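You operate a simulated robot arm through the tools that you are given. There is no shell and no other tool.

You run a simulated two-armed robot. Do the job below in one go: nothing can be reset, and whatever is moved stays where it is left.

TASK
Fill the red-band vial to about its line and push the grey stopper in.
Fine: stand it in the filler's well, swing the spout over, fill, swing it clear, then stopper it. Set down upright: what you pick out. Where these are worked on the way, their far stop is far enough and under half their travel is too little: swing spout.
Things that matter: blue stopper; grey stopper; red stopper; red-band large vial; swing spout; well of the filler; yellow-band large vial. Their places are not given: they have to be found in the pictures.

The check looks at the end state, three seconds after you hand in, the way a careful person would. Anything else that was tipped, shoved, dropped, spilled or broken makes it a failure. Lids that push on must go on centred and level and be pressed home; caps that screw on are set level and turned clockwise until they are tight.

THE ROBOT
Two 7-joint arms with fingered hands on one trunk that stands fixed in place. Base frame: the origin is at the foot of the trunk, x ahead of it, y to its left, z up. Units: mm, rad, N and s.
The left shoulder is at [42, 163, 1061], the right one opposite. Each reaches about 1215 mm from its shoulder. Payload 4 kg a hand.
The TCP of each hand is the grasp point between the finger pads, 36 mm short of the fingertips. In the tool frame z runs along the fingers and y along their closing line. The gripper opens to 124 mm; its body begins 42 mm behind the TCP. The gripper is a hand of 4 fingers: y runs from the thumb to the fingers, the wrist lies at [-15, -99, -189] in the tool frame, and closing takes about 1.5 s.
Orientation is that of the tool frame in the base frame, as [roll, pitch, yaw] about the fixed x, y, z axes, in that order (R = Rz(yaw) Ry(pitch) Rx(roll)). With the fingers straight down and the wrist toward the robot, the tool's x, y and z point along [0, 1, 0], [1, 0, 0] and [0, 0, -1] of the base frame.

THE INTERFACE
- The arms move only by the tool step_arm. It takes "left_series", "right_series" or both (then of equal length, played together; a hand with none holds still); each is a list of rows, each an object of numbers (a shift or turn left out is 0, a gripper value left out holds the last): "dx", "dy", "dz": the shift along the base's x, y, z in cm; "wx", "wy", "wz": the turn, a rotation vector about the base's x, y, z in degrees. In form: [{"dx": .., "dy": .., "dz": .., "wx": .., "wy": .., "wz": ..}, ...]. A call has 1 to 20 rows; each row shifts and turns the commanded pose from where the row before left it. "left_hand" and "right_hand" are, for a hand that has rows, the opening, from 0 (shut) to 1 (fully open), set as the call begins (left out, the last holds). A row lasts 0.2 s, in which the tool goes at most 50 mm and 0.15 rad; a call with a longer step from one row to the next is refused whole, and so is a gripper value outside its range. A pose out of reach is approached as far as the arm can. The call stops where the force on the tool passes 40 N (or 10 N more than at its start, if that is more) or the arm is blocked; 0.2 s more then pass. Each finger travels about 45 mm/s and halts on what it meets, pressing with about 33 N; the grip force reading is that of the motor and also rises with nothing between the fingers. The clock runs only during rows and for 0.2 s after the last one: add rows that do not move to give the fingers time. The reply holds the time, the measured pose of the TCP, the force on the tool along the base axes, the opening and the grip force, in the units named above and with some noise, with the torque about the TCP (base axes, N m) and any sound that the robot's microphone picked up.
- Cameras (640 x 400 px; columns grow to the right, rows downward): "scene" is now at [155.3, -8.4, 1312.7]; the picture's right is [-0.08, -1.00, 0.01], its down [-0.34, 0.02, -0.94] and it looks along [0.94, -0.08, -0.34] (base axes); focal length 338 px, centre (320, 200). "left" rides on the left gripper at [-75, -86, -123] in its tool frame; the picture's right is [-0.70, -0.34, 0.63], its down [0.65, -0.68, 0.35] and it looks along [0.32, 0.65, 0.69] (tool axes); focal length 275 px, centre (320, 200). "right" rides on the right gripper at [75, -86, -123] in its tool frame; the picture's right is [-0.70, 0.34, -0.63], its down [-0.64, -0.68, 0.35] and it looks along [-0.32, 0.65, 0.69] (tool axes); focal length 275 px, centre (320, 200).
- camera(camera): a new picture of that camera. No time passes.
- slide_trunk(by): moves the trunk up (or, below 0, down) by that many mm; the arms and the scene camera ride with it, the base frame stays. It gives what a move gives, with no picture.
- move_fingers(index, middle, ring, thumb_bend, thumb_turn, hand): sets how far each is bent, from 0 (flat) to 1 (curled in); at 0.3 the hand is open as for a grip, at 0.7 the pads meet at the TCP. One left out holds its place. A second passes; each finger stops where it meets its share of the squeeze, and holds until it gets a number again. A gripper value or a shape takes the hand back. It gives what a move gives, with no picture; readings hold the bend of each and the force on the fingers (four entries, about 0 where the hand has none), thumb and palm. thumb_turn goes from beside the hand (0) to across from the fingers (1), as for a grip.
- set_grasp(shape, hand): the hand has 4 fingers and takes this shape, open, in about a second: jaw (thumb against the fingers, like two jaws); tri (thumb and two fingers); tip (a fingertip pinch); poke (one finger out to press); point (the index stretched); flat (the hand flat); cup (the hand cupped); fist (a fist). The gripper value then closes the fingers along that shape, each until it touches; the sizes above hold for jaw. It gives what a move gives, with no picture.
- aim_head(pan, tilt): turns the head with the scene camera to pan (to the left, within 1.501 rad either way) and tilt (down, from -0.506 to 1.204), counted from straight ahead of the robot (the tilt from the chest, where the trunk bows). It gives what a move gives.
- locate(camera, pixels): for up to 12 pixels [column, row] of the newest picture of that camera ("zoom" is the newest enlarged one), the place [x, y, z] in the base frame of the surface seen there, good to about 2 mm. No time passes.
- zoom(camera, box): a new picture of the part [left, top, right, bottom] of that camera's present view, enlarged. No time passes.
- hand_in(): hands the job in; it is judged then, once.

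Unless the task says otherwise, let go and move clear before handing in.

The tools are called as a command line: name --argument value ..., lists and objects as JSON in quotes. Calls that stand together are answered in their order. step_arm: Moves the arms, as the interface text tells. Its arguments: {"type":"object","properties":{"left_series":{"type":"array","items":{"type":"object","properties":{"dx":{"type":"number"},"dy":{"type":"number"},"dz":{"type":"number"},"wx":{"type":"number"},"wy":{"type":"number"},"wz":{"type":"number"}}}},"left_hand":{"type":"number"},"right_series":{"type":"array","items":{"type":"object","properties":{"dx":{"type":"number"},"dy":{"type":"number"},"dz":{"type":"number"},"wx":{"type":"number"},"wy":{"type":"number"},"wz":{"type":"number"}}}},"right_hand":{"type":"number"}},"required":[]} The other tools are called the same way: slide_trunk (by) moves the trunk up or down; set_grasp (shape, hand) gives the hand a shape; move_fingers (index, middle, ring, thumb_bend, thumb_turn, hand) moves the fingers one by one; aim_head (pan, tilt) turns the head that bears the scene camera; camera (camera) takes a picture; locate (camera, pixels) gives the place of the surface under pixels of a picture; zoom (camera, box) takes an enlarged picture of a part of a camera's view; hand_in () hands the job in.

At the start:

```text
t: 0.0
left_position: [762.5, 302.7, 1234.8]
left_ee_rot: [-3.142, -0.001, 1.571]
left_wrist_force: [-0.3, 0.5, -0.3]
left_wrist_torque: [0.0, -0.05, -0.02]
left_grip_width: 123.7
left_gripper_force: 0.0
left_shape: jaw
left_bend: [0.3, 0.3, 0.3, 0.3, 0.98]
left_finger forces: [0.0, 0.0, 0.0, 0.0, 0.1, 0.1]
right_position: [651.2, -346.6, 1210.8]
right_ee_rot: [-3.14, 0.0, 1.569]
right_wrist_force: [-0.4, 0.4, 1.2]
right_wrist_torque: [0.02, 0.02, 0.02]
right_grip_width: 123.7
right_gripper_force: 0.0
right_shape: jaw
right_bend: [0.3, 0.3, 0.3, 0.3, 0.98]
right_finger forces: [0.0, 0.0, 0.0, 0.0, 0.0, 0.0]
trunk travel left (down, up): [-225.0, 253.0]
head pan, tilt (commanded): [-0.082, 0.197]
```

scene: 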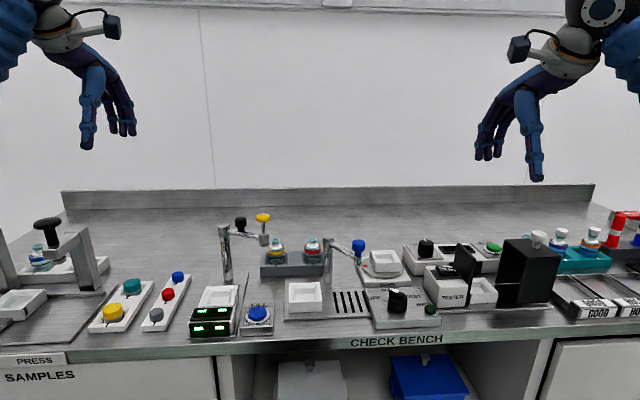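
right: 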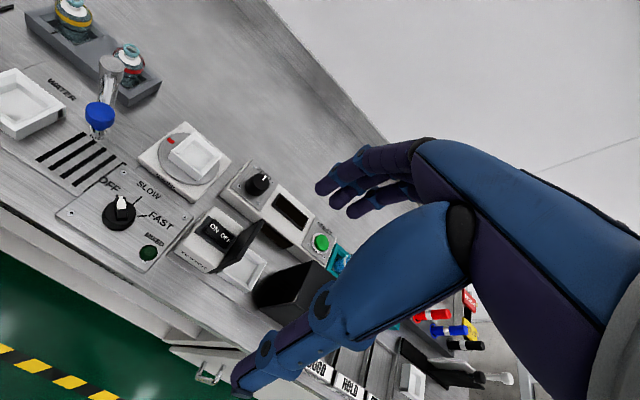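
left: 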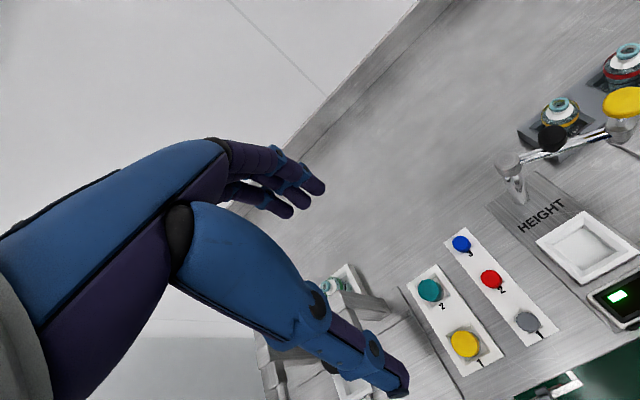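

The scene shows a bench with stoppers on trays near (125,300) and (165,300), two vials in a rack near (275,250) and (312,250), and a few spout-like arms near (240,235) and (340,245). I'll zoom in to identify the filler.

zoom --camera "scene" --box '[180, 190, 380, 340]'

zoom --camera "scene" --box '[0, 200, 200, 350]'

zoom --camera "scene" --box '[350, 200, 640, 350]'

```text
2.67 times, centred on (280, 265) of scene
```

zoom: 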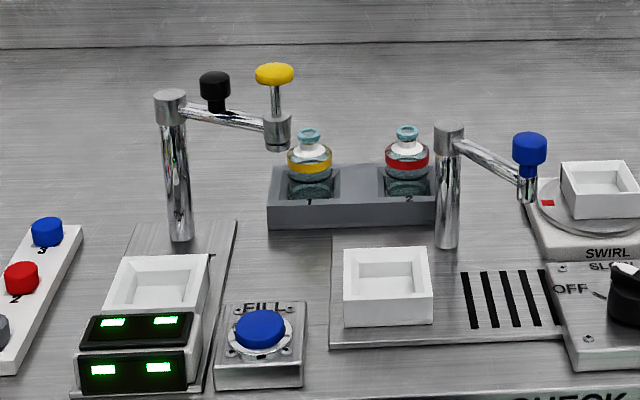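

```text
2.67 times, centred on (100, 275) of scene
```

zoom: 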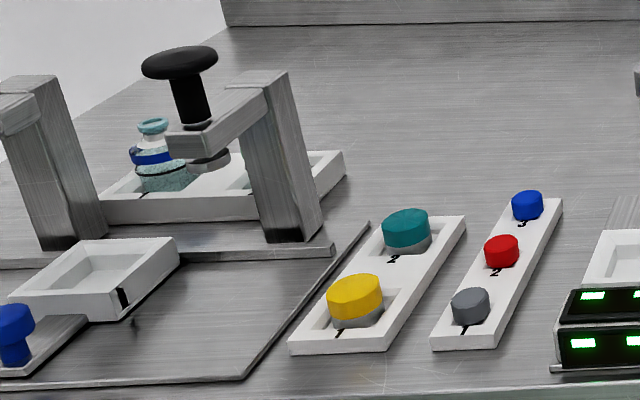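

```text
2.21 times, centred on (495, 275) of scene
```

zoom: 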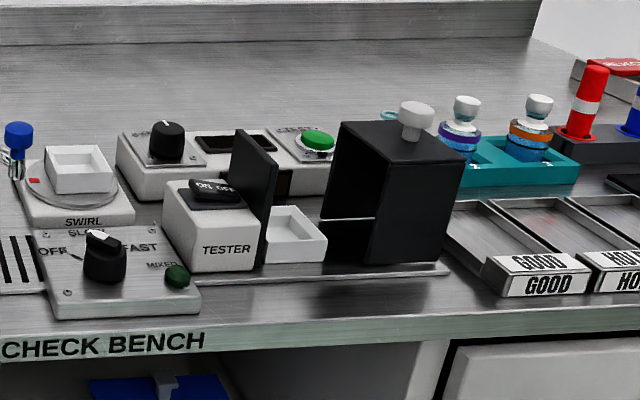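

The filler seems to be the "WATER" station with the well at (305,297) and the spout with the blue knob at (358,247); FILL button at (258,314). I'll locate key points and aim the head lower.

aim_head --pan 0.0 --tilt 0.55

camera --camera "scene"

```text
t: 0.8
left_position: [763.1, 302.0, 1234.9]
left_ee_rot: [3.141, -0.001, 1.569]
left_wrist_force: [0.0, 0.9, 0.4]
left_wrist_torque: [0.03, 0.03, 0.03]
left_grip_width: 123.7
left_gripper_force: 0.1
left_shape: jaw
left_bend: [0.3, 0.3, 0.3, 0.3, 0.98]
left_finger forces: [0.1, 0.0, 0.1, 0.1, 0.0, 0.0]
right_position: [651.5, -347.3, 1210.2]
right_ee_rot: [3.141, 0.0, 1.569]
right_wrist_force: [-0.3, -0.3, 0.7]
right_wrist_torque: [0.04, 0.02, -0.03]
right_grip_width: 123.5
right_gripper_force: 0.1
right_shape: jaw
right_bend: [0.3, 0.3, 0.3, 0.3, 0.98]
right_finger forces: [0.1, 0.0, 0.0, 0.0, 0.1, 0.1]
trunk travel left (down, up): [-225.0, 253.0]
head pan, tilt (commanded): [0.0, 0.55]
```

```text
taken
```

scene: 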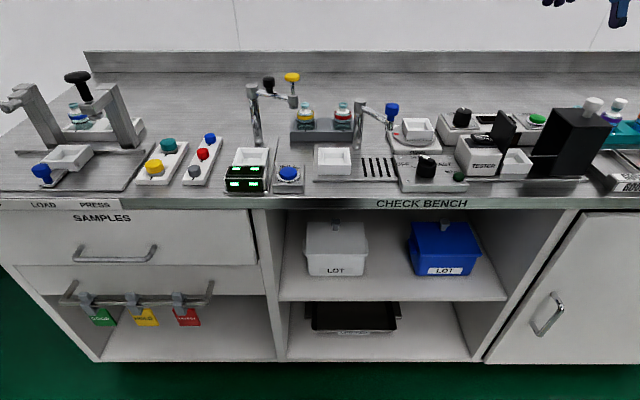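

zoom --camera "scene" --box '[220, 60, 420, 200]'

locate --camera "scene" --pixels '[[305, 107], [342, 105], [305, 136], [359, 104], [392, 106], [333, 158], [316, 180], [289, 172], [194, 170], [203, 154], [210, 138], [293, 75]]'

```text
2.86 times, centred on (320, 130) of scene
```

zoom: 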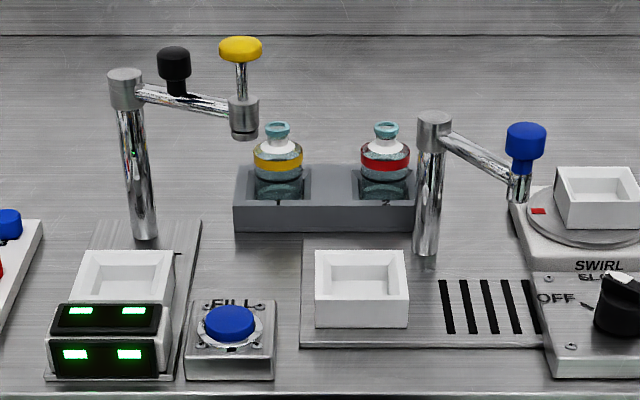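

```text
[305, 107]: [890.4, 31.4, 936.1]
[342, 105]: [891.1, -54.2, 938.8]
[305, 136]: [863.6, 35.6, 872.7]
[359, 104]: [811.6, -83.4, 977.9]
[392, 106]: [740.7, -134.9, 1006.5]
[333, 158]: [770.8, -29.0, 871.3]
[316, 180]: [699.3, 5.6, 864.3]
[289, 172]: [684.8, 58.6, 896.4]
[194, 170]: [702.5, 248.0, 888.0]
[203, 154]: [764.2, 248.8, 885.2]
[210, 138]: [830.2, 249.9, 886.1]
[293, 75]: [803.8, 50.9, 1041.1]
```

Bench top is near z≈862. I'll zoom tightly on the filler and locate precise points.

zoom --camera "scene" --box '[310, 90, 410, 190]'

locate --camera "zoom" --pixels '[[320, 200], [100, 230], [250, 230]]'

```text
4.00 times, centred on (360, 140) of scene
```

zoom: 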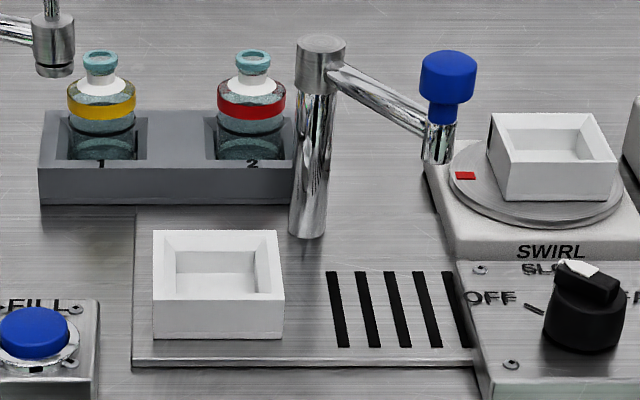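

```text
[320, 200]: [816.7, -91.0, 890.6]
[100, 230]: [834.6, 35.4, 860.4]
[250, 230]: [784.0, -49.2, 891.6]
```

locate --camera "zoom" --pixels '[[158, 233], [275, 233], [158, 303], [278, 302], [215, 262], [315, 47], [448, 62], [437, 160], [428, 145], [310, 230], [325, 45], [400, 105]]'

locate --camera "zoom" --pixels '[[250, 58], [250, 70], [220, 105], [284, 105], [250, 110], [250, 85], [220, 120], [208, 165], [290, 165], [207, 120], [290, 122], [250, 165]]'

```text
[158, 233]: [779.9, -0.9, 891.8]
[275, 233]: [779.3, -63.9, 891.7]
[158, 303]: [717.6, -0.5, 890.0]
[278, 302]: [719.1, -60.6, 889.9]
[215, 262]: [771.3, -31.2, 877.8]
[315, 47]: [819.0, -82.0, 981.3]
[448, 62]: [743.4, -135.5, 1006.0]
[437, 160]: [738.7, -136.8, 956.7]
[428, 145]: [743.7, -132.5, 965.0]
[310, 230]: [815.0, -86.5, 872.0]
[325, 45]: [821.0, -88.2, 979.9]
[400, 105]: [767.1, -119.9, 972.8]
```

```text
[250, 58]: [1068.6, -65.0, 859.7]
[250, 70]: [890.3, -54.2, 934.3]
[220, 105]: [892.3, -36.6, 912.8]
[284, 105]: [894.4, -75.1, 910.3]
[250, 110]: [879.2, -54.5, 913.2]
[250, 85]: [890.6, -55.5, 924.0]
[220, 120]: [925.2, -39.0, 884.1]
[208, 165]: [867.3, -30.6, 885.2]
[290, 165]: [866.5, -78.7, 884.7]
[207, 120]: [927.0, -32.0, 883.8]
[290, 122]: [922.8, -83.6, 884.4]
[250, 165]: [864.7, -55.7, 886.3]
```

Well top is at z≈891, spanning x≈717–783, y≈-64–0; the spout post is near (815,-86) and its knob at (742,-135,1006). I'll zoom more on the red vial, stoppers and the gauge.

zoom --camera "scene" --box '[320, 90, 370, 140]'

locate --camera "zoom" --pixels '[[175, 90], [175, 115], [225, 90], [175, 165], [115, 200], [225, 215], [175, 215], [175, 250], [175, 105]]'

zoom --camera "scene" --box '[170, 120, 250, 190]'

locate --camera "zoom" --pixels '[[185, 278], [155, 285], [220, 278], [187, 300], [187, 320], [265, 190], [320, 100], [150, 340], [200, 345], [215, 330], [250, 330]]'

```text
8.00 times, centred on (345, 115) of scene
```

zoom: 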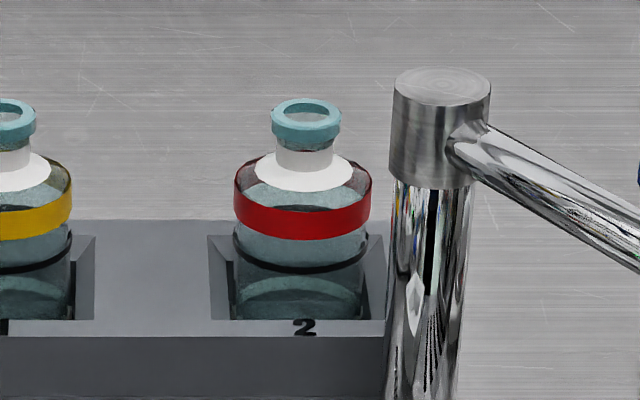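

```text
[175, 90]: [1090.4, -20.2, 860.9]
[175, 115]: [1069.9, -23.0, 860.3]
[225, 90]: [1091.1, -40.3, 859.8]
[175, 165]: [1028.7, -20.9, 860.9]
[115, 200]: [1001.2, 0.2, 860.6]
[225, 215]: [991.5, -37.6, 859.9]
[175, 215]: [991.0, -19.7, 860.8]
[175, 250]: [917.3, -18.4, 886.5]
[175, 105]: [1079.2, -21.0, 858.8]
```

```text
5.71 times, centred on (210, 155) of scene
```

zoom: 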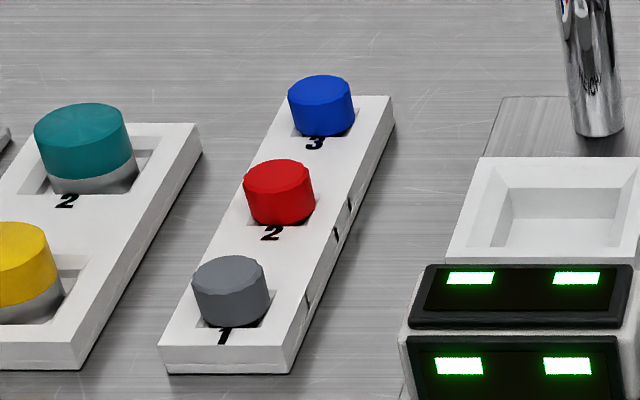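

```text
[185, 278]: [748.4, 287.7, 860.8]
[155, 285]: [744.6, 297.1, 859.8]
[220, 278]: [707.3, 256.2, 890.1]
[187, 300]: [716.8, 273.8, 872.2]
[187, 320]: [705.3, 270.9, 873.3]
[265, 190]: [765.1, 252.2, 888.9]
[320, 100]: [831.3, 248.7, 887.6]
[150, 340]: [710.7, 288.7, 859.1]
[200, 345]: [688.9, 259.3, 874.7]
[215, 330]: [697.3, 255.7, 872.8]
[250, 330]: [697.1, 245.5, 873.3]
```

zoom --camera "scene" --box '[320, 90, 370, 140]'

locate --camera "zoom" --pixels '[[306, 108], [306, 143], [275, 135], [338, 135], [305, 165], [305, 190], [238, 205], [369, 205], [303, 220], [303, 250], [303, 268], [303, 300]]'

locate --camera "zoom" --pixels '[[236, 250], [367, 250], [303, 285], [445, 85], [440, 75], [430, 180], [400, 130], [488, 130], [303, 130], [240, 185], [370, 190], [230, 310]]'

```text
8.00 times, centred on (345, 115) of scene
```

zoom: 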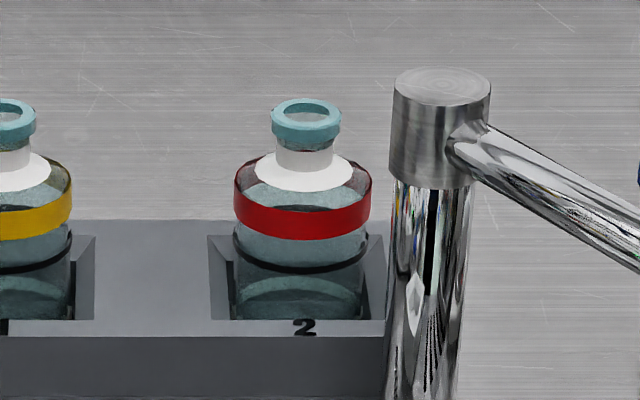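

```text
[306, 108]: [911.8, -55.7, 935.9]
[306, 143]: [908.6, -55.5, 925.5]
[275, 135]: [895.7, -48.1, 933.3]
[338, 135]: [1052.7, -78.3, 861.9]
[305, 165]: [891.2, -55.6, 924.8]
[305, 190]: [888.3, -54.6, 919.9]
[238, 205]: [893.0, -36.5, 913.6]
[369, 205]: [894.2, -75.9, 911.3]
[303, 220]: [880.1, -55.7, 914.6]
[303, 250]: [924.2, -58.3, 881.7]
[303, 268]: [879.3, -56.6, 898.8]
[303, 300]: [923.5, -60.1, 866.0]
```

```text
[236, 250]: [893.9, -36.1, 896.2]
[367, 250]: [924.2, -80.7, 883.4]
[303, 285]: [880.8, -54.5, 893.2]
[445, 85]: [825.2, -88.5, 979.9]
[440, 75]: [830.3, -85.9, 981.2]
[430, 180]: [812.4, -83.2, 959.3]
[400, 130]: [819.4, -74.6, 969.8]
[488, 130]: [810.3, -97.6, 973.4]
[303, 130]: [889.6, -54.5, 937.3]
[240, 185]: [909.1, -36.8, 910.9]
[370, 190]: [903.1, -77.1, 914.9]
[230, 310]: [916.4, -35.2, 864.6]
```

zoom --camera "scene" --box '[308, 135, 368, 185]'

locate --camera "zoom" --pixels '[[63, 120], [370, 120], [55, 280], [375, 280], [105, 140], [330, 140], [95, 255], [330, 255], [210, 180], [210, 240], [210, 205], [140, 230]]'

zoom --camera "scene" --box '[225, 60, 305, 130]'

locate --camera "zoom" --pixels '[[540, 105], [535, 160], [545, 225], [545, 255], [235, 150], [345, 130], [345, 190], [240, 330], [440, 225], [390, 210]]'

```text
8.00 times, centred on (338, 160) of scene
```

zoom: 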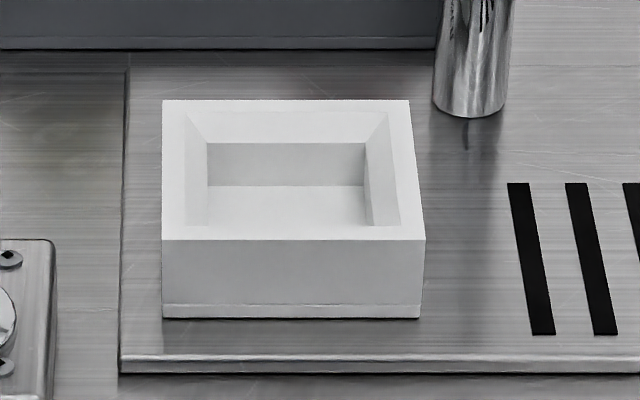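

```text
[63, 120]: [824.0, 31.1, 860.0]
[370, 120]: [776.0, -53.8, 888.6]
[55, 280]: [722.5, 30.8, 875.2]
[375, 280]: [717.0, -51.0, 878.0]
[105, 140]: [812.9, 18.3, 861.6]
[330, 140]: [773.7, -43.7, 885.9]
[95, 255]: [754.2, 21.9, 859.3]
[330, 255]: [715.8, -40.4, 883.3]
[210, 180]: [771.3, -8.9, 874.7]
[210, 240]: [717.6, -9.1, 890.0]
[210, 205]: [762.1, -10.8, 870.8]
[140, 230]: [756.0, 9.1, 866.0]
```

```text
5.71 times, centred on (265, 95) of scene
```

zoom: 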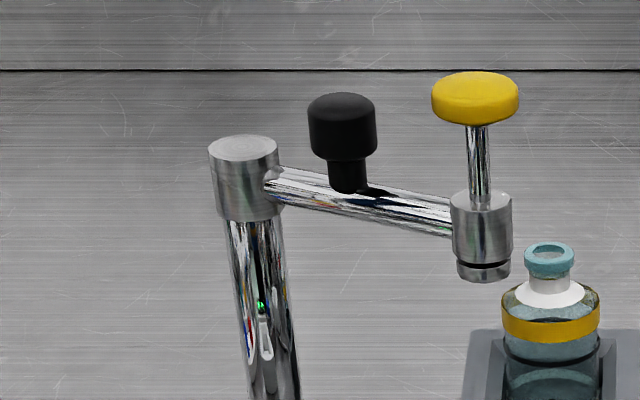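

```text
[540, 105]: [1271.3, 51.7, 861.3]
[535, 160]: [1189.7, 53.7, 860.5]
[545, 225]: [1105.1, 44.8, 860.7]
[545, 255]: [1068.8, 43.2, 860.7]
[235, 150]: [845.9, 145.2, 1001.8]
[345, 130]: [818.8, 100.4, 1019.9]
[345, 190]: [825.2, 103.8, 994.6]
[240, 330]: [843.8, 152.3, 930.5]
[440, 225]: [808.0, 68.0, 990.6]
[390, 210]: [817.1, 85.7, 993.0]
```

The well's inner floor is ~44 mm wide at z≈871 centred near (750,-30), and the red vial sits near (899,-56). I'll look at the left hand's geometry before planning the grasp.

aim_head --pan 0.4 --tilt 0.1

zoom --camera "scene" --box '[180, 60, 460, 260]'

camera --camera "scene"

```text
t: 1.7
left_position: [762.4, 303.7, 1234.9]
left_ee_rot: [-3.141, 0.001, 1.571]
left_wrist_force: [-0.4, -0.7, -0.2]
left_wrist_torque: [0.03, 0.0, 0.03]
left_grip_width: 124.0
left_gripper_force: 0.0
left_shape: jaw
left_bend: [0.3, 0.3, 0.3, 0.3, 0.98]
left_finger forces: [0.0, 0.0, 0.1, 0.0, 0.1, 0.1]
right_position: [651.9, -346.3, 1209.7]
right_ee_rot: [-3.141, 0.001, 1.57]
right_wrist_force: [-0.1, 0.9, 0.0]
right_wrist_torque: [0.0, -0.01, 0.03]
right_grip_width: 123.8
right_gripper_force: 0.0
right_shape: jaw
right_bend: [0.3, 0.3, 0.3, 0.3, 0.98]
right_finger forces: [0.1, 0.0, 0.0, 0.0, 0.0, 0.0]
trunk travel left (down, up): [-225.0, 253.0]
head pan, tilt (commanded): [0.4, 0.099]
```

```text
2.00 times, centred on (320, 160) of scene
```

zoom: 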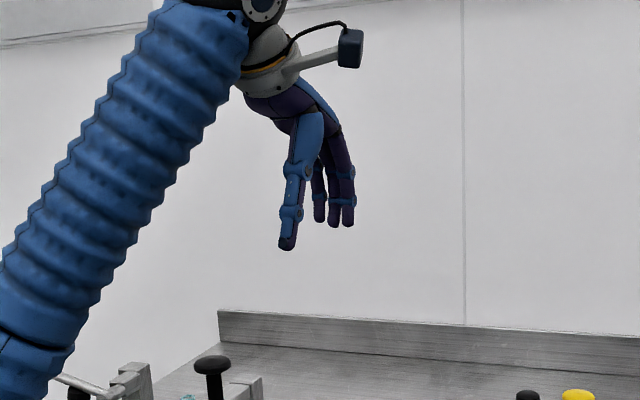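

```text
taken
```

scene: 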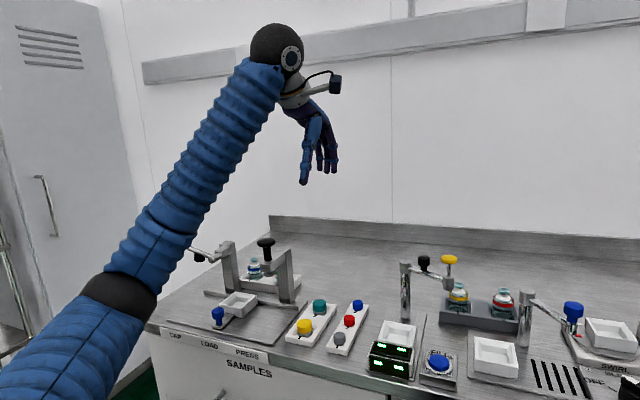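

The left arm's elbow hangs low on the outside (around (120,300)), so I'll measure the arm and fingers to know the clearances.

locate --camera "scene" --pixels '[[120, 300], [75, 345], [160, 230], [220, 140], [255, 85], [280, 45], [290, 95], [305, 180], [322, 165], [333, 170], [310, 130], [337, 83]]'

```text
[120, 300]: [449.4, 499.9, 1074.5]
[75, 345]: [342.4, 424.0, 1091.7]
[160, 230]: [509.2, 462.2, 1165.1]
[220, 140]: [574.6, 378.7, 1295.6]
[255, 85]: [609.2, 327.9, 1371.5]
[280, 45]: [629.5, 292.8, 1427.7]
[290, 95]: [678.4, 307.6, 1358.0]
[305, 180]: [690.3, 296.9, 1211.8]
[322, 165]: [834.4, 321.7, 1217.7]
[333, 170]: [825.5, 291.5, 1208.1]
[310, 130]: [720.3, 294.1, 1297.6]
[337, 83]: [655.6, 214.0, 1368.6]
```

The elbow sits near (450,500,1074), so raising the trunk will make the forearms slope down to the work and keep clear of the bench. I'll raise it 200 mm and look again.

slide_trunk --by 200

aim_head --pan 0.0 --tilt 0.7

camera --camera "scene"

```text
t: 3.9
left_position: [763.4, 302.8, 1434.6]
left_ee_rot: [-3.14, 0.001, 1.573]
left_wrist_force: [-0.2, 0.4, -0.7]
left_wrist_torque: [0.0, -0.03, -0.03]
left_grip_width: 123.5
left_gripper_force: 0.0
left_shape: jaw
left_bend: [0.3, 0.3, 0.3, 0.3, 0.98]
left_finger forces: [0.0, 0.0, 0.0, 0.0, 0.0, 0.0]
right_position: [652.2, -346.6, 1408.1]
right_ee_rot: [-3.141, 0.001, 1.57]
right_wrist_force: [0.4, 0.0, 0.3]
right_wrist_torque: [0.01, -0.02, 0.0]
right_grip_width: 123.5
right_gripper_force: 0.1
right_shape: jaw
right_bend: [0.3, 0.3, 0.3, 0.3, 0.98]
right_finger forces: [0.1, 0.0, 0.1, 0.1, 0.1, 0.0]
trunk travel left (down, up): [-425.0, 53.0]
head pan, tilt (commanded): [0.4, 0.099]
```

```text
t: 4.9
left_position: [762.7, 303.5, 1436.6]
left_ee_rot: [3.141, 0.0, 1.571]
left_wrist_force: [1.3, 0.2, 0.2]
left_wrist_torque: [-0.01, -0.04, 0.02]
left_grip_width: 123.5
left_gripper_force: 0.0
left_shape: jaw
left_bend: [0.3, 0.3, 0.3, 0.3, 0.98]
left_finger forces: [0.1, 0.0, 0.1, 0.1, 0.0, 0.1]
right_position: [651.3, -346.8, 1411.0]
right_ee_rot: [-3.141, -0.002, 1.572]
right_wrist_force: [0.2, 0.6, 0.9]
right_wrist_torque: [-0.01, -0.02, -0.01]
right_grip_width: 123.5
right_gripper_force: 0.0
right_shape: jaw
right_bend: [0.3, 0.3, 0.3, 0.3, 0.98]
right_finger forces: [0.0, 0.0, 0.0, 0.0, 0.0, 0.1]
trunk travel left (down, up): [-425.0, 53.0]
head pan, tilt (commanded): [0.0, 0.7]
```

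```text
taken
```

scene: 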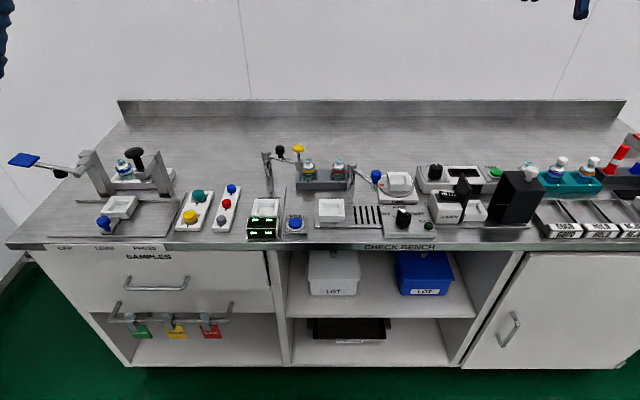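

View is clear. I'll bring the left hand high over the red vial with a -30° yaw (wrist to the left, away from the spout post) and a partial opening.

step_arm --left_series '[{"dx": 1.36, "dy": -3.59, "wz": -3}, {"dx": 1.36, "dy": -3.59, "wz": -3}, {"dx": 1.36, "dy": -3.59, "wz": -3}, {"dx": 1.36, "dy": -3.59, "wz": -3}, {"dx": 1.36, "dy": -3.59, "wz": -3}, {"dx": 1.36, "dy": -3.59, "wz": -3}, {"dx": 1.36, "dy": -3.59, "wz": -3}, {"dx": 1.36, "dy": -3.59, "wz": -3}, {"dx": 1.36, "dy": -3.59, "wz": -3}, {"dx": 1.36, "dy": -3.59, "wz": -3}, {"dz": -4}, {"dz": -4}, {"dz": -4}, {"dz": -4}, {"dz": -4}, {"dz": -4}]' --left_hand 0.65

camera --camera "scene"

camera --camera "left"

camera --camera "right"

```text
t: 8.3
left_position: [898.0, -53.4, 1196.2]
left_ee_rot: [-3.141, -0.001, 1.048]
left_wrist_force: [-0.3, 0.0, 0.6]
left_wrist_torque: [0.0, 0.05, 0.01]
left_grip_width: 80.9
left_gripper_force: 0.2
left_shape: jaw
left_bend: [0.36, 0.4, 0.38, 0.51, 0.99]
left_finger forces: [0.1, 0.1, 0.1, 0.0, 0.0, 0.1]
right_position: [652.1, -345.8, 1409.6]
right_ee_rot: [-3.141, -0.001, 1.57]
right_wrist_force: [-0.9, -0.3, -0.4]
right_wrist_torque: [-0.01, 0.02, 0.03]
right_grip_width: 123.7
right_gripper_force: 0.1
right_shape: jaw
right_bend: [0.3, 0.3, 0.3, 0.3, 0.98]
right_finger forces: [0.1, 0.0, 0.0, 0.1, 0.0, 0.0]
trunk travel left (down, up): [-425.0, 53.0]
head pan, tilt (commanded): [0.0, 0.7]
```

```text
taken
```

scene: 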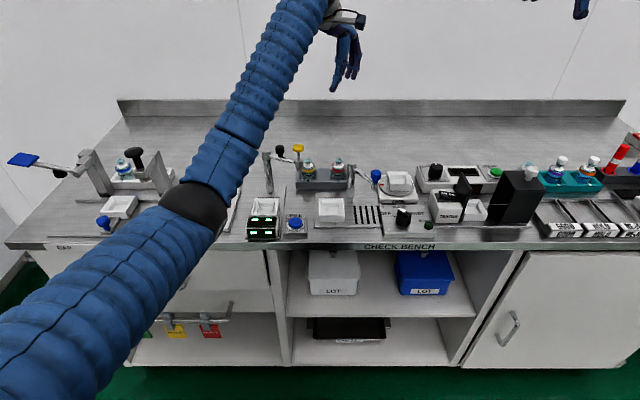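

```text
taken
```

left: 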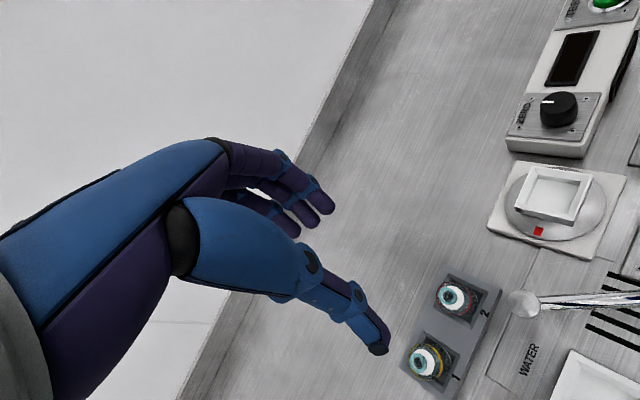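

```text
taken
```

right: 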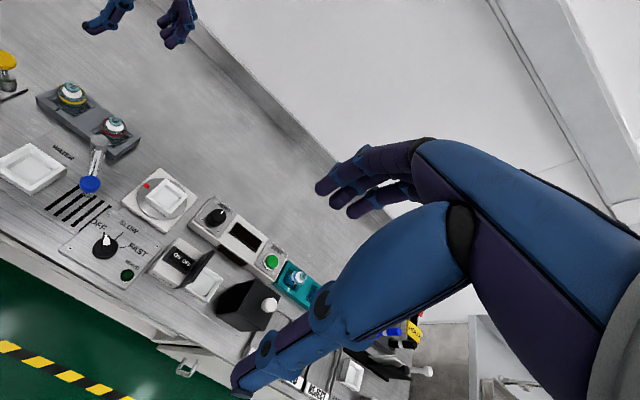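

The arm is clear so far; I'll check the heights of the elbow (195,205) and forearm before descending.

locate --camera "scene" --pixels '[[195, 205], [215, 165], [240, 110], [275, 60], [300, 20], [100, 280], [240, 160], [338, 167], [376, 173], [308, 168]]'

```text
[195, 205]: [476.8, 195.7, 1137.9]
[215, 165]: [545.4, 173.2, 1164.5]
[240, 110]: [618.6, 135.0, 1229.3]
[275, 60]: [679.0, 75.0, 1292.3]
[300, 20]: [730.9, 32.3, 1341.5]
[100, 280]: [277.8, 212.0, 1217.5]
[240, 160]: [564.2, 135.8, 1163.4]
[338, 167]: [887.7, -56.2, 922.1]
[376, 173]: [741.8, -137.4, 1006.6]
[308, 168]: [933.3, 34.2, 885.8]
```

Forearm heights suggest the yellow gauge knob (z≈1041) would be close with this yaw, so I'll turn the left wrist back toward the robot (yaw 0) and descend to z≈1000 over the vial centre (899,-56).

step_arm --left_series '[{"wz": 5}, {"wz": 5}, {"wz": 5}, {"wz": 5}, {"wz": 5}, {"wz": 5}, {"dx": 0.1, "dy": -0.26, "dz": -4}, {"dz": -4}, {"dz": -4}, {"dz": -4}, {"dz": -3.5}, {}]'

camera --camera "scene"

camera --camera "left"

zoom --camera "right" --box '[20, 0, 220, 160]'

```text
t: 10.9
left_position: [897.3, -59.5, 1002.7]
left_ee_rot: [3.141, 0.001, 1.568]
left_wrist_force: [0.1, -0.3, 0.8]
left_wrist_torque: [0.0, -0.06, 0.03]
left_grip_width: 80.8
left_gripper_force: 0.1
left_shape: jaw
left_bend: [0.36, 0.4, 0.38, 0.51, 0.99]
left_finger forces: [0.0, 0.1, 0.1, 0.0, 0.0, 0.0]
right_position: [650.5, -347.5, 1410.6]
right_ee_rot: [-3.141, 0.001, 1.569]
right_wrist_force: [-0.7, 0.5, -1.0]
right_wrist_torque: [-0.03, 0.04, -0.02]
right_grip_width: 123.9
right_gripper_force: 0.1
right_shape: jaw
right_bend: [0.3, 0.3, 0.3, 0.3, 0.98]
right_finger forces: [0.1, 0.0, 0.1, 0.0, 0.0, 0.0]
trunk travel left (down, up): [-425.0, 53.0]
head pan, tilt (commanded): [0.0, 0.7]
```

```text
taken
```

scene: 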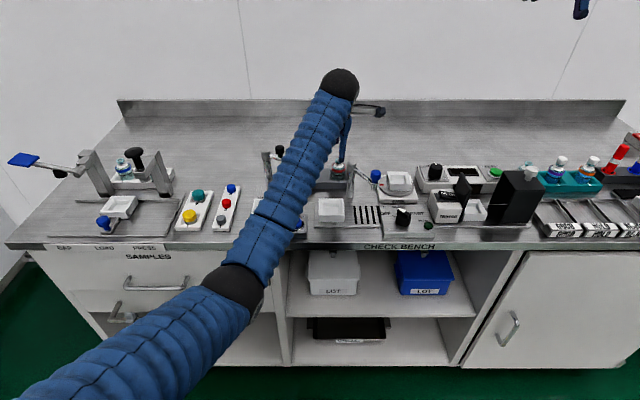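

```text
taken
```

left: 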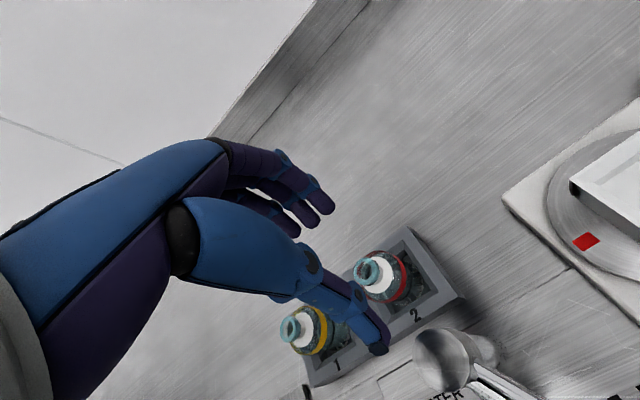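

```text
2.50 times, centred on (120, 80) of right
```

zoom: 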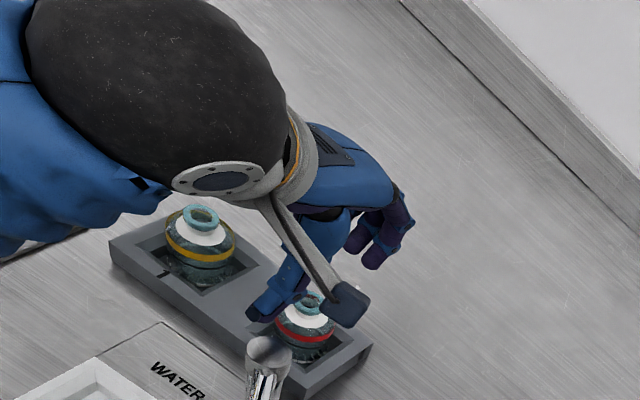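

The left hand is over the vial but about 3 mm too far right (y≈-59 vs -56). I'll bring the right hand's camera around to a side view (yaw +60°, kept high and clear) to supervise the grasp.

step_arm --right_series '[{"dx": 0.22, "dy": 0.9, "dz": -1.86, "wz": 5}, {"dx": 0.22, "dy": 0.9, "dz": -1.86, "wz": 5}, {"dx": 0.22, "dy": 0.9, "dz": -1.86, "wz": 5}, {"dx": 0.22, "dy": 0.9, "dz": -1.86, "wz": 5}, {"dx": 0.22, "dy": 0.9, "dz": -1.86, "wz": 5}, {"dx": 0.22, "dy": 0.9, "dz": -1.86, "wz": 5}, {"dx": 0.22, "dy": 0.9, "dz": -1.86, "wz": 5}, {"dx": 0.22, "dy": 0.9, "dz": -1.86, "wz": 5}, {"dx": 0.22, "dy": 0.9, "dz": -1.86, "wz": 5}, {"dx": 0.22, "dy": 0.9, "dz": -1.86, "wz": 5}, {"dx": 0.22, "dy": 0.9, "dz": -1.86, "wz": 5}, {"dx": 0.22, "dy": 0.9, "dz": -1.86, "wz": 5}]'

camera --camera "right"

camera --camera "scene"

```text
t: 13.5
left_position: [896.9, -59.3, 1002.7]
left_ee_rot: [3.141, 0.0, 1.568]
left_wrist_force: [-0.3, 0.5, -0.9]
left_wrist_torque: [-0.02, 0.02, 0.01]
left_grip_width: 80.9
left_gripper_force: 0.1
left_shape: jaw
left_bend: [0.36, 0.4, 0.38, 0.51, 0.99]
left_finger forces: [0.1, 0.0, 0.0, 0.0, 0.0, 0.0]
right_position: [658.5, -258.7, 1255.0]
right_ee_rot: [-3.136, 0.057, 2.362]
right_wrist_force: [0.3, -0.5, 0.0]
right_wrist_torque: [0.0, -0.03, -0.02]
right_grip_width: 124.0
right_gripper_force: 0.1
right_shape: jaw
right_bend: [0.3, 0.3, 0.3, 0.3, 0.98]
right_finger forces: [0.1, 0.0, 0.1, 0.1, 0.0, 0.1]
right hand out of reach, approached as far as the arm can: row 9, 10, 11, 12
trunk travel left (down, up): [-425.0, 53.0]
head pan, tilt (commanded): [0.0, 0.7]
```

```text
taken
```

right: 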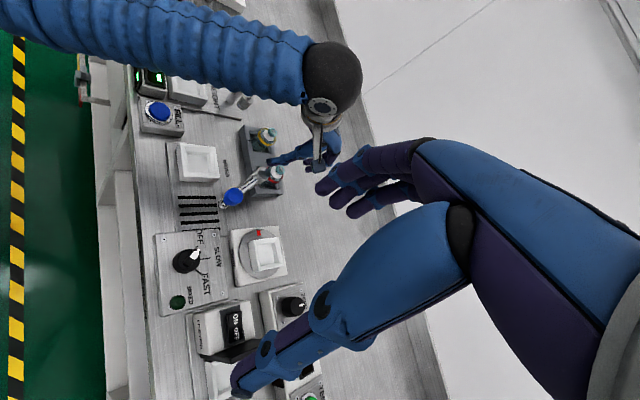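

```text
taken
```

scene: 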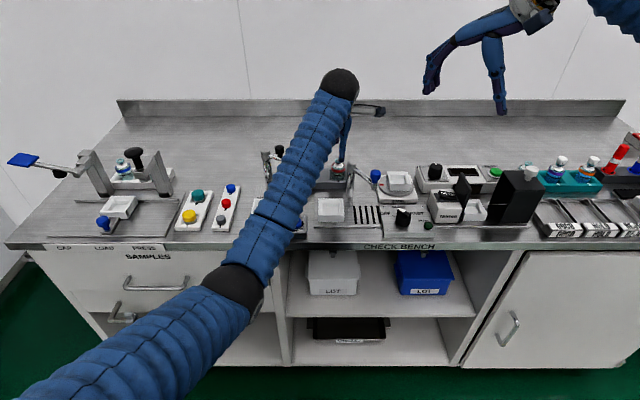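

The right camera now shows the left hand over the rack around (270,150). Zooming in on it to judge alignment.

zoom --camera "right" --box '[210, 90, 350, 215]'

zoom --camera "scene" --box '[260, 60, 400, 220]'

```text
3.20 times, centred on (280, 152) of right
```

zoom: 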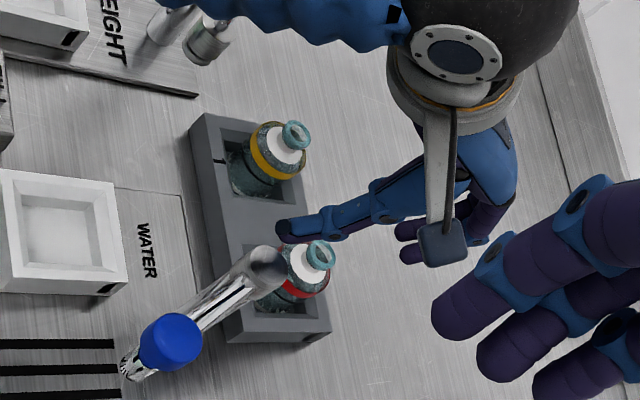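

```text
2.50 times, centred on (330, 140) of scene
```

zoom: 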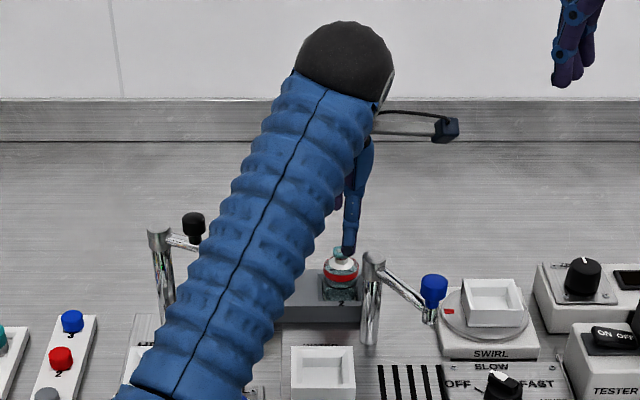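

I need the clearance between the left forearm and the yellow gauge knob, so I'll locate forearm surface points from both cameras.

locate --camera "scene" --pixels '[[340, 85], [320, 110], [300, 145], [285, 180], [265, 215], [235, 285], [345, 150], [285, 140], [318, 175]]'

locate --camera "right" --pixels '[[330, 75], [290, 65], [240, 50], [180, 35], [120, 20], [235, 85], [190, 70], [247, 130], [310, 100], [270, 160], [230, 195]]'

```text
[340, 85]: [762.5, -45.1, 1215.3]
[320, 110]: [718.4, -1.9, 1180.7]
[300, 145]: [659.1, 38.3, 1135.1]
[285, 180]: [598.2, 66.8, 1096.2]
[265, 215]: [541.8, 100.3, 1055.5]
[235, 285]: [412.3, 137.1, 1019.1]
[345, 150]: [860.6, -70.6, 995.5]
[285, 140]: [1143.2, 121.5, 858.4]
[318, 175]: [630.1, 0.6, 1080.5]
```

```text
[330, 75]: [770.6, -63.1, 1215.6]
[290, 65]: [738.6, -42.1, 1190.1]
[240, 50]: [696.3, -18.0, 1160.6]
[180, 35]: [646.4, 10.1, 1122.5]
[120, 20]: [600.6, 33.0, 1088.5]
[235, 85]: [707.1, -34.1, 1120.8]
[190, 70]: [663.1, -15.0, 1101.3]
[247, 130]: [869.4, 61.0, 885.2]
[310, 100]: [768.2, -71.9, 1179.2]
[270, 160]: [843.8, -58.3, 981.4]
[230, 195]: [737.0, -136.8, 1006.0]
```

zoom --camera "right" --box '[250, 110, 330, 190]'

locate --camera "zoom" --pixels '[[130, 235], [180, 220], [250, 210], [330, 195], [400, 240], [440, 225], [400, 290], [410, 260], [245, 275], [200, 280]]'

zoom --camera "left" --box '[180, 120, 480, 400]'

locate --camera "zoom" --pixels '[[420, 320], [380, 270], [340, 225], [280, 140], [240, 135], [210, 130], [400, 200], [420, 190]]'

```text
5.00 times, centred on (290, 150) of right
```

zoom: 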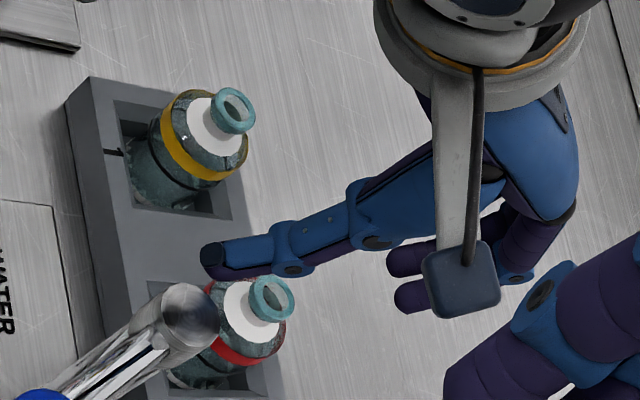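

```text
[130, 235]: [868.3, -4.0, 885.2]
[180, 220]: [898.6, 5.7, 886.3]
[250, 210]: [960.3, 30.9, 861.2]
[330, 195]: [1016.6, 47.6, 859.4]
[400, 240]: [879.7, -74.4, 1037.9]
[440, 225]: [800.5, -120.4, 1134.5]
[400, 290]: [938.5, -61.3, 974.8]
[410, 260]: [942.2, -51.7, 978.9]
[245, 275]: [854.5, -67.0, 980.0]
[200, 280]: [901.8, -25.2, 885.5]
```

```text
1.43 times, centred on (330, 260) of left
```

zoom: 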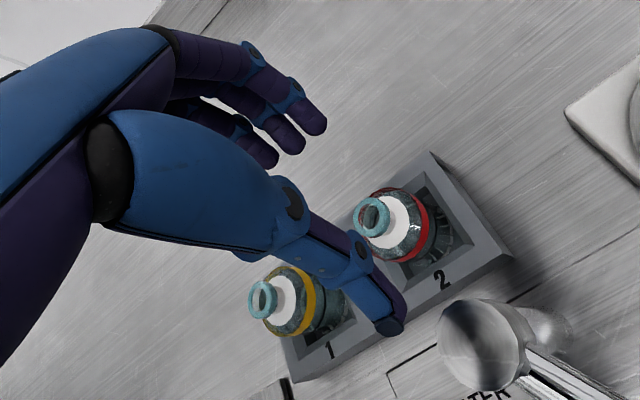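

```text
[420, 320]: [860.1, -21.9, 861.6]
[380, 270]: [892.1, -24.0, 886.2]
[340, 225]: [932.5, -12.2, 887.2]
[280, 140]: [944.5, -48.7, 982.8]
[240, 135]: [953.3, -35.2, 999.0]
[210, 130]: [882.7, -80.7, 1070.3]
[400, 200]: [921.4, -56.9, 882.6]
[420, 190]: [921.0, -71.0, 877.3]
```

The thumb (y≈-60) and fingers are centred about y≈-59, so I'll shift +3 mm in y, +2 mm in x, and descend ~75 mm so the fingertips stop just above the rack top (z≈886).

step_arm --left_series '[{"dx": 0.2, "dy": 0.3}, {"dz": -2}, {"dz": -2}, {"dz": -1.5}, {"dz": -1}, {"dz": -1}, {}]'

zoom --camera "right" --box '[230, 100, 350, 200]'

zoom --camera "left" --box '[180, 120, 480, 400]'

zoom --camera "scene" --box '[260, 60, 400, 220]'

```text
t: 15.1
left_position: [901.3, -56.6, 925.9]
left_ee_rot: [3.141, 0.0, 1.57]
left_wrist_force: [0.6, 0.1, 0.2]
left_wrist_torque: [-0.01, 0.01, 0.02]
left_grip_width: 81.0
left_gripper_force: 0.1
left_shape: jaw
left_bend: [0.36, 0.4, 0.38, 0.51, 0.99]
left_finger forces: [0.0, 0.0, 0.0, 0.1, 0.0, 0.0]
right_position: [658.4, -256.4, 1258.0]
right_ee_rot: [-3.134, 0.058, 2.362]
right_wrist_force: [0.2, -0.2, -0.2]
right_wrist_torque: [-0.01, -0.03, 0.02]
right_grip_width: 123.8
right_gripper_force: 0.0
right_shape: jaw
right_bend: [0.3, 0.3, 0.3, 0.3, 0.98]
right_finger forces: [0.0, 0.0, 0.0, 0.1, 0.0, 0.0]
trunk travel left (down, up): [-425.0, 53.0]
head pan, tilt (commanded): [0.0, 0.7]
```

```text
4.00 times, centred on (290, 150) of right
```

zoom: 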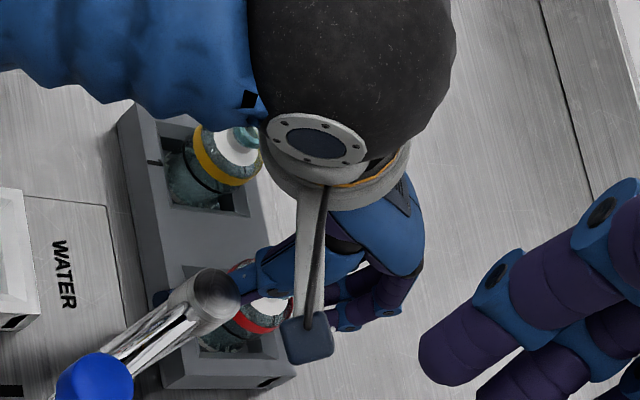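

```text
1.43 times, centred on (330, 260) of left
```

zoom: 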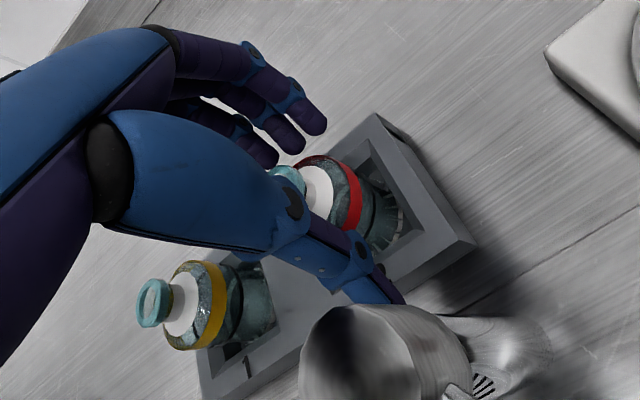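

```text
2.50 times, centred on (330, 140) of scene
```

zoom: 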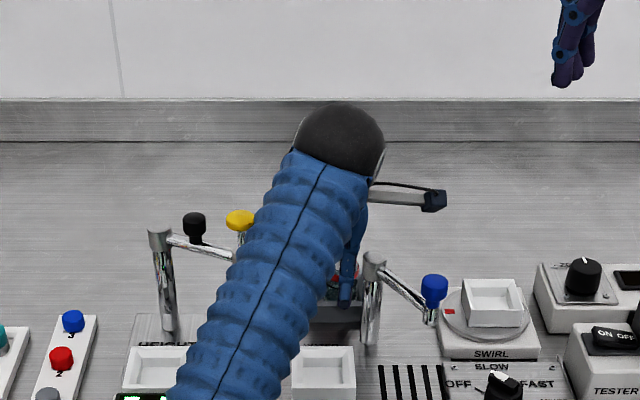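

The thumb and fingers straddle the red vial above the rack. I'll close gradually and watch the forces.

step_arm --left_series '[{}, {}, {}, {}, {}, {}, {}]' --left_hand 0.25

zoom --camera "left" --box '[180, 120, 480, 400]'

```text
t: 16.7
left_position: [901.1, -57.2, 926.1]
left_ee_rot: [3.14, -0.001, 1.57]
left_wrist_force: [-4.2, -0.6, 7.4]
left_wrist_torque: [-0.05, 0.0, 0.0]
left_grip_width: 37.2
left_gripper_force: 32.6
left_shape: jaw
left_bend: [0.51, 0.53, 0.59, 0.61, 1.0]
left_finger forces: [17.4, 12.7, 0.5, 0.0, 37.4, 0.0]
right_position: [657.2, -256.5, 1258.1]
right_ee_rot: [-3.135, 0.058, 2.361]
right_wrist_force: [-0.9, -0.6, -0.3]
right_wrist_torque: [0.0, 0.0, -0.03]
right_grip_width: 124.1
right_gripper_force: 0.0
right_shape: jaw
right_bend: [0.3, 0.3, 0.3, 0.3, 0.98]
right_finger forces: [0.0, 0.0, 0.0, 0.1, 0.0, 0.0]
trunk travel left (down, up): [-425.0, 53.0]
head pan, tilt (commanded): [0.0, 0.7]
```

```text
1.43 times, centred on (330, 260) of left
```

zoom: 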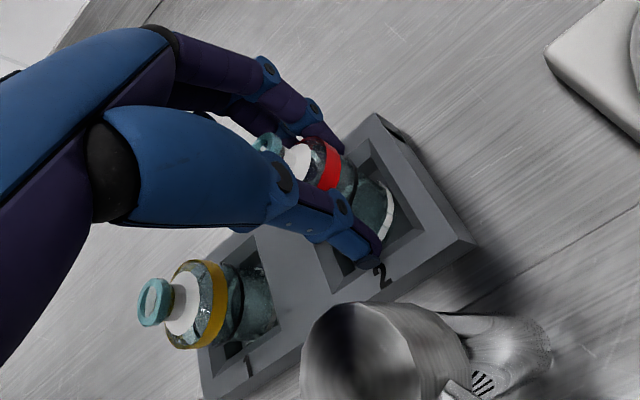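

Contact on both sides (width 37 mm); the vial may have shifted slightly. I'll check its attitude more closely.

zoom --camera "left" --box '[280, 180, 420, 300]'

zoom --camera "right" --box '[250, 140, 330, 200]'

zoom --camera "scene" --box '[315, 140, 365, 190]'

```text
3.33 times, centred on (350, 240) of left
```

zoom: 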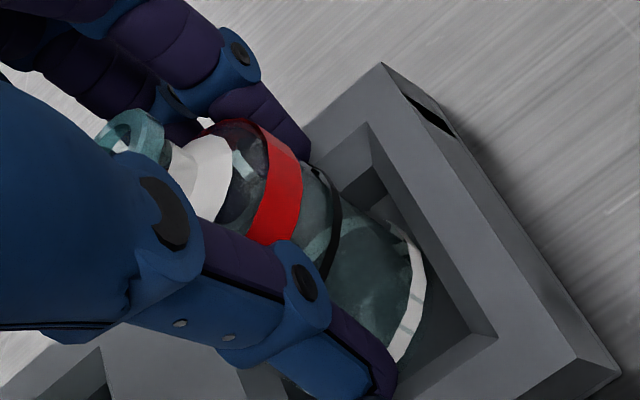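

```text
6.67 times, centred on (290, 170) of right
```

zoom: 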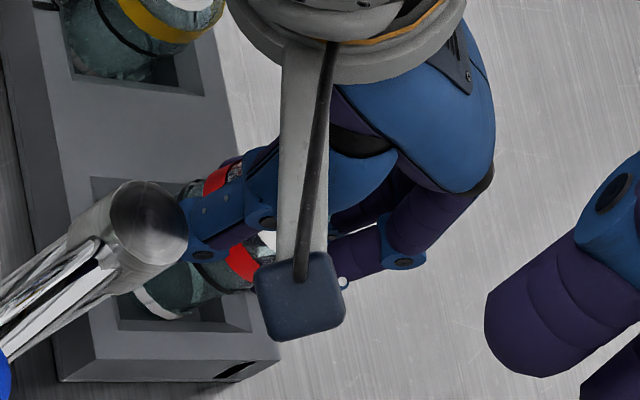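

```text
8.00 times, centred on (340, 165) of scene
```

zoom: 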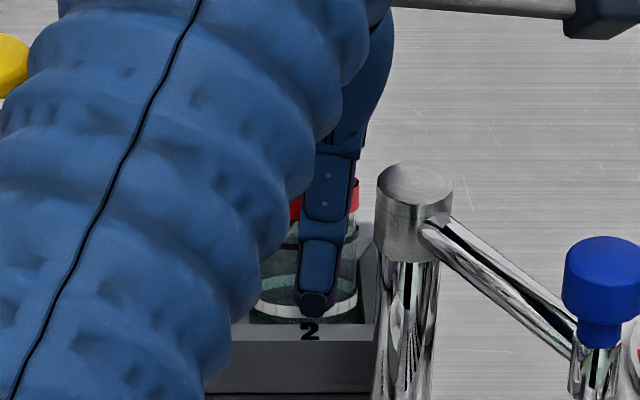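

The base's white ring is visible at zoom (310,312) by the thumb tip, suggesting the vial tilted or lifted. I'll measure the ring and lip positions.

locate --camera "zoom" --pixels '[[265, 305], [280, 312], [350, 308], [353, 300], [352, 185], [295, 205], [310, 335], [315, 300], [320, 250], [325, 175]]'

zoom --camera "left" --box '[280, 180, 420, 300]'

locate --camera "zoom" --pixels '[[110, 125], [150, 130], [200, 170], [280, 190], [270, 230], [310, 180], [330, 210], [415, 260], [405, 340], [400, 290], [240, 130], [390, 230]]'

```text
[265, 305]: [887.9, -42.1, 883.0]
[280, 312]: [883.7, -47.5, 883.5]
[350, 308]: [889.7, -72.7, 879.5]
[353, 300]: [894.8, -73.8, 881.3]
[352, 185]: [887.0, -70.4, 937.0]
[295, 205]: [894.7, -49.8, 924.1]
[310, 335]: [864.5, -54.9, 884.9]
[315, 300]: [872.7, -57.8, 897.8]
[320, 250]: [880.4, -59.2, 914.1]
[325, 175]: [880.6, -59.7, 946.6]
```

```text
3.33 times, centred on (350, 240) of left
```

zoom: 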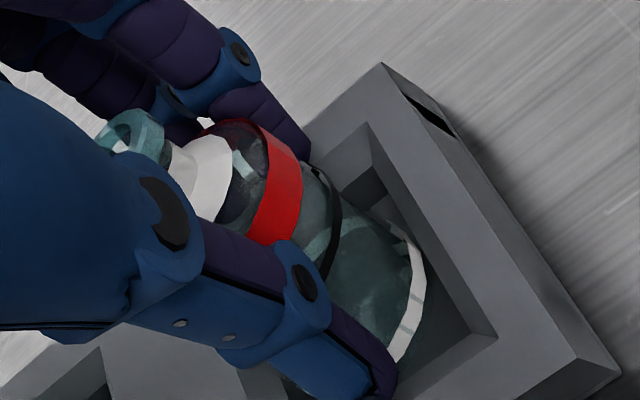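

```text
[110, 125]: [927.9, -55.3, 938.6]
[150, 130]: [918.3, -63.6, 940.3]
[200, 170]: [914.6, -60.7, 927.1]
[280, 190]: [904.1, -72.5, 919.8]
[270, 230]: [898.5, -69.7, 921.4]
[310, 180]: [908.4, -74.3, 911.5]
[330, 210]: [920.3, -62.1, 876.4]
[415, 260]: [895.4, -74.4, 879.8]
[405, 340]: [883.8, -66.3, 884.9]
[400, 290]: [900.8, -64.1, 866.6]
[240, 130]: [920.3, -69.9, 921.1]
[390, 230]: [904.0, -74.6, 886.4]
```

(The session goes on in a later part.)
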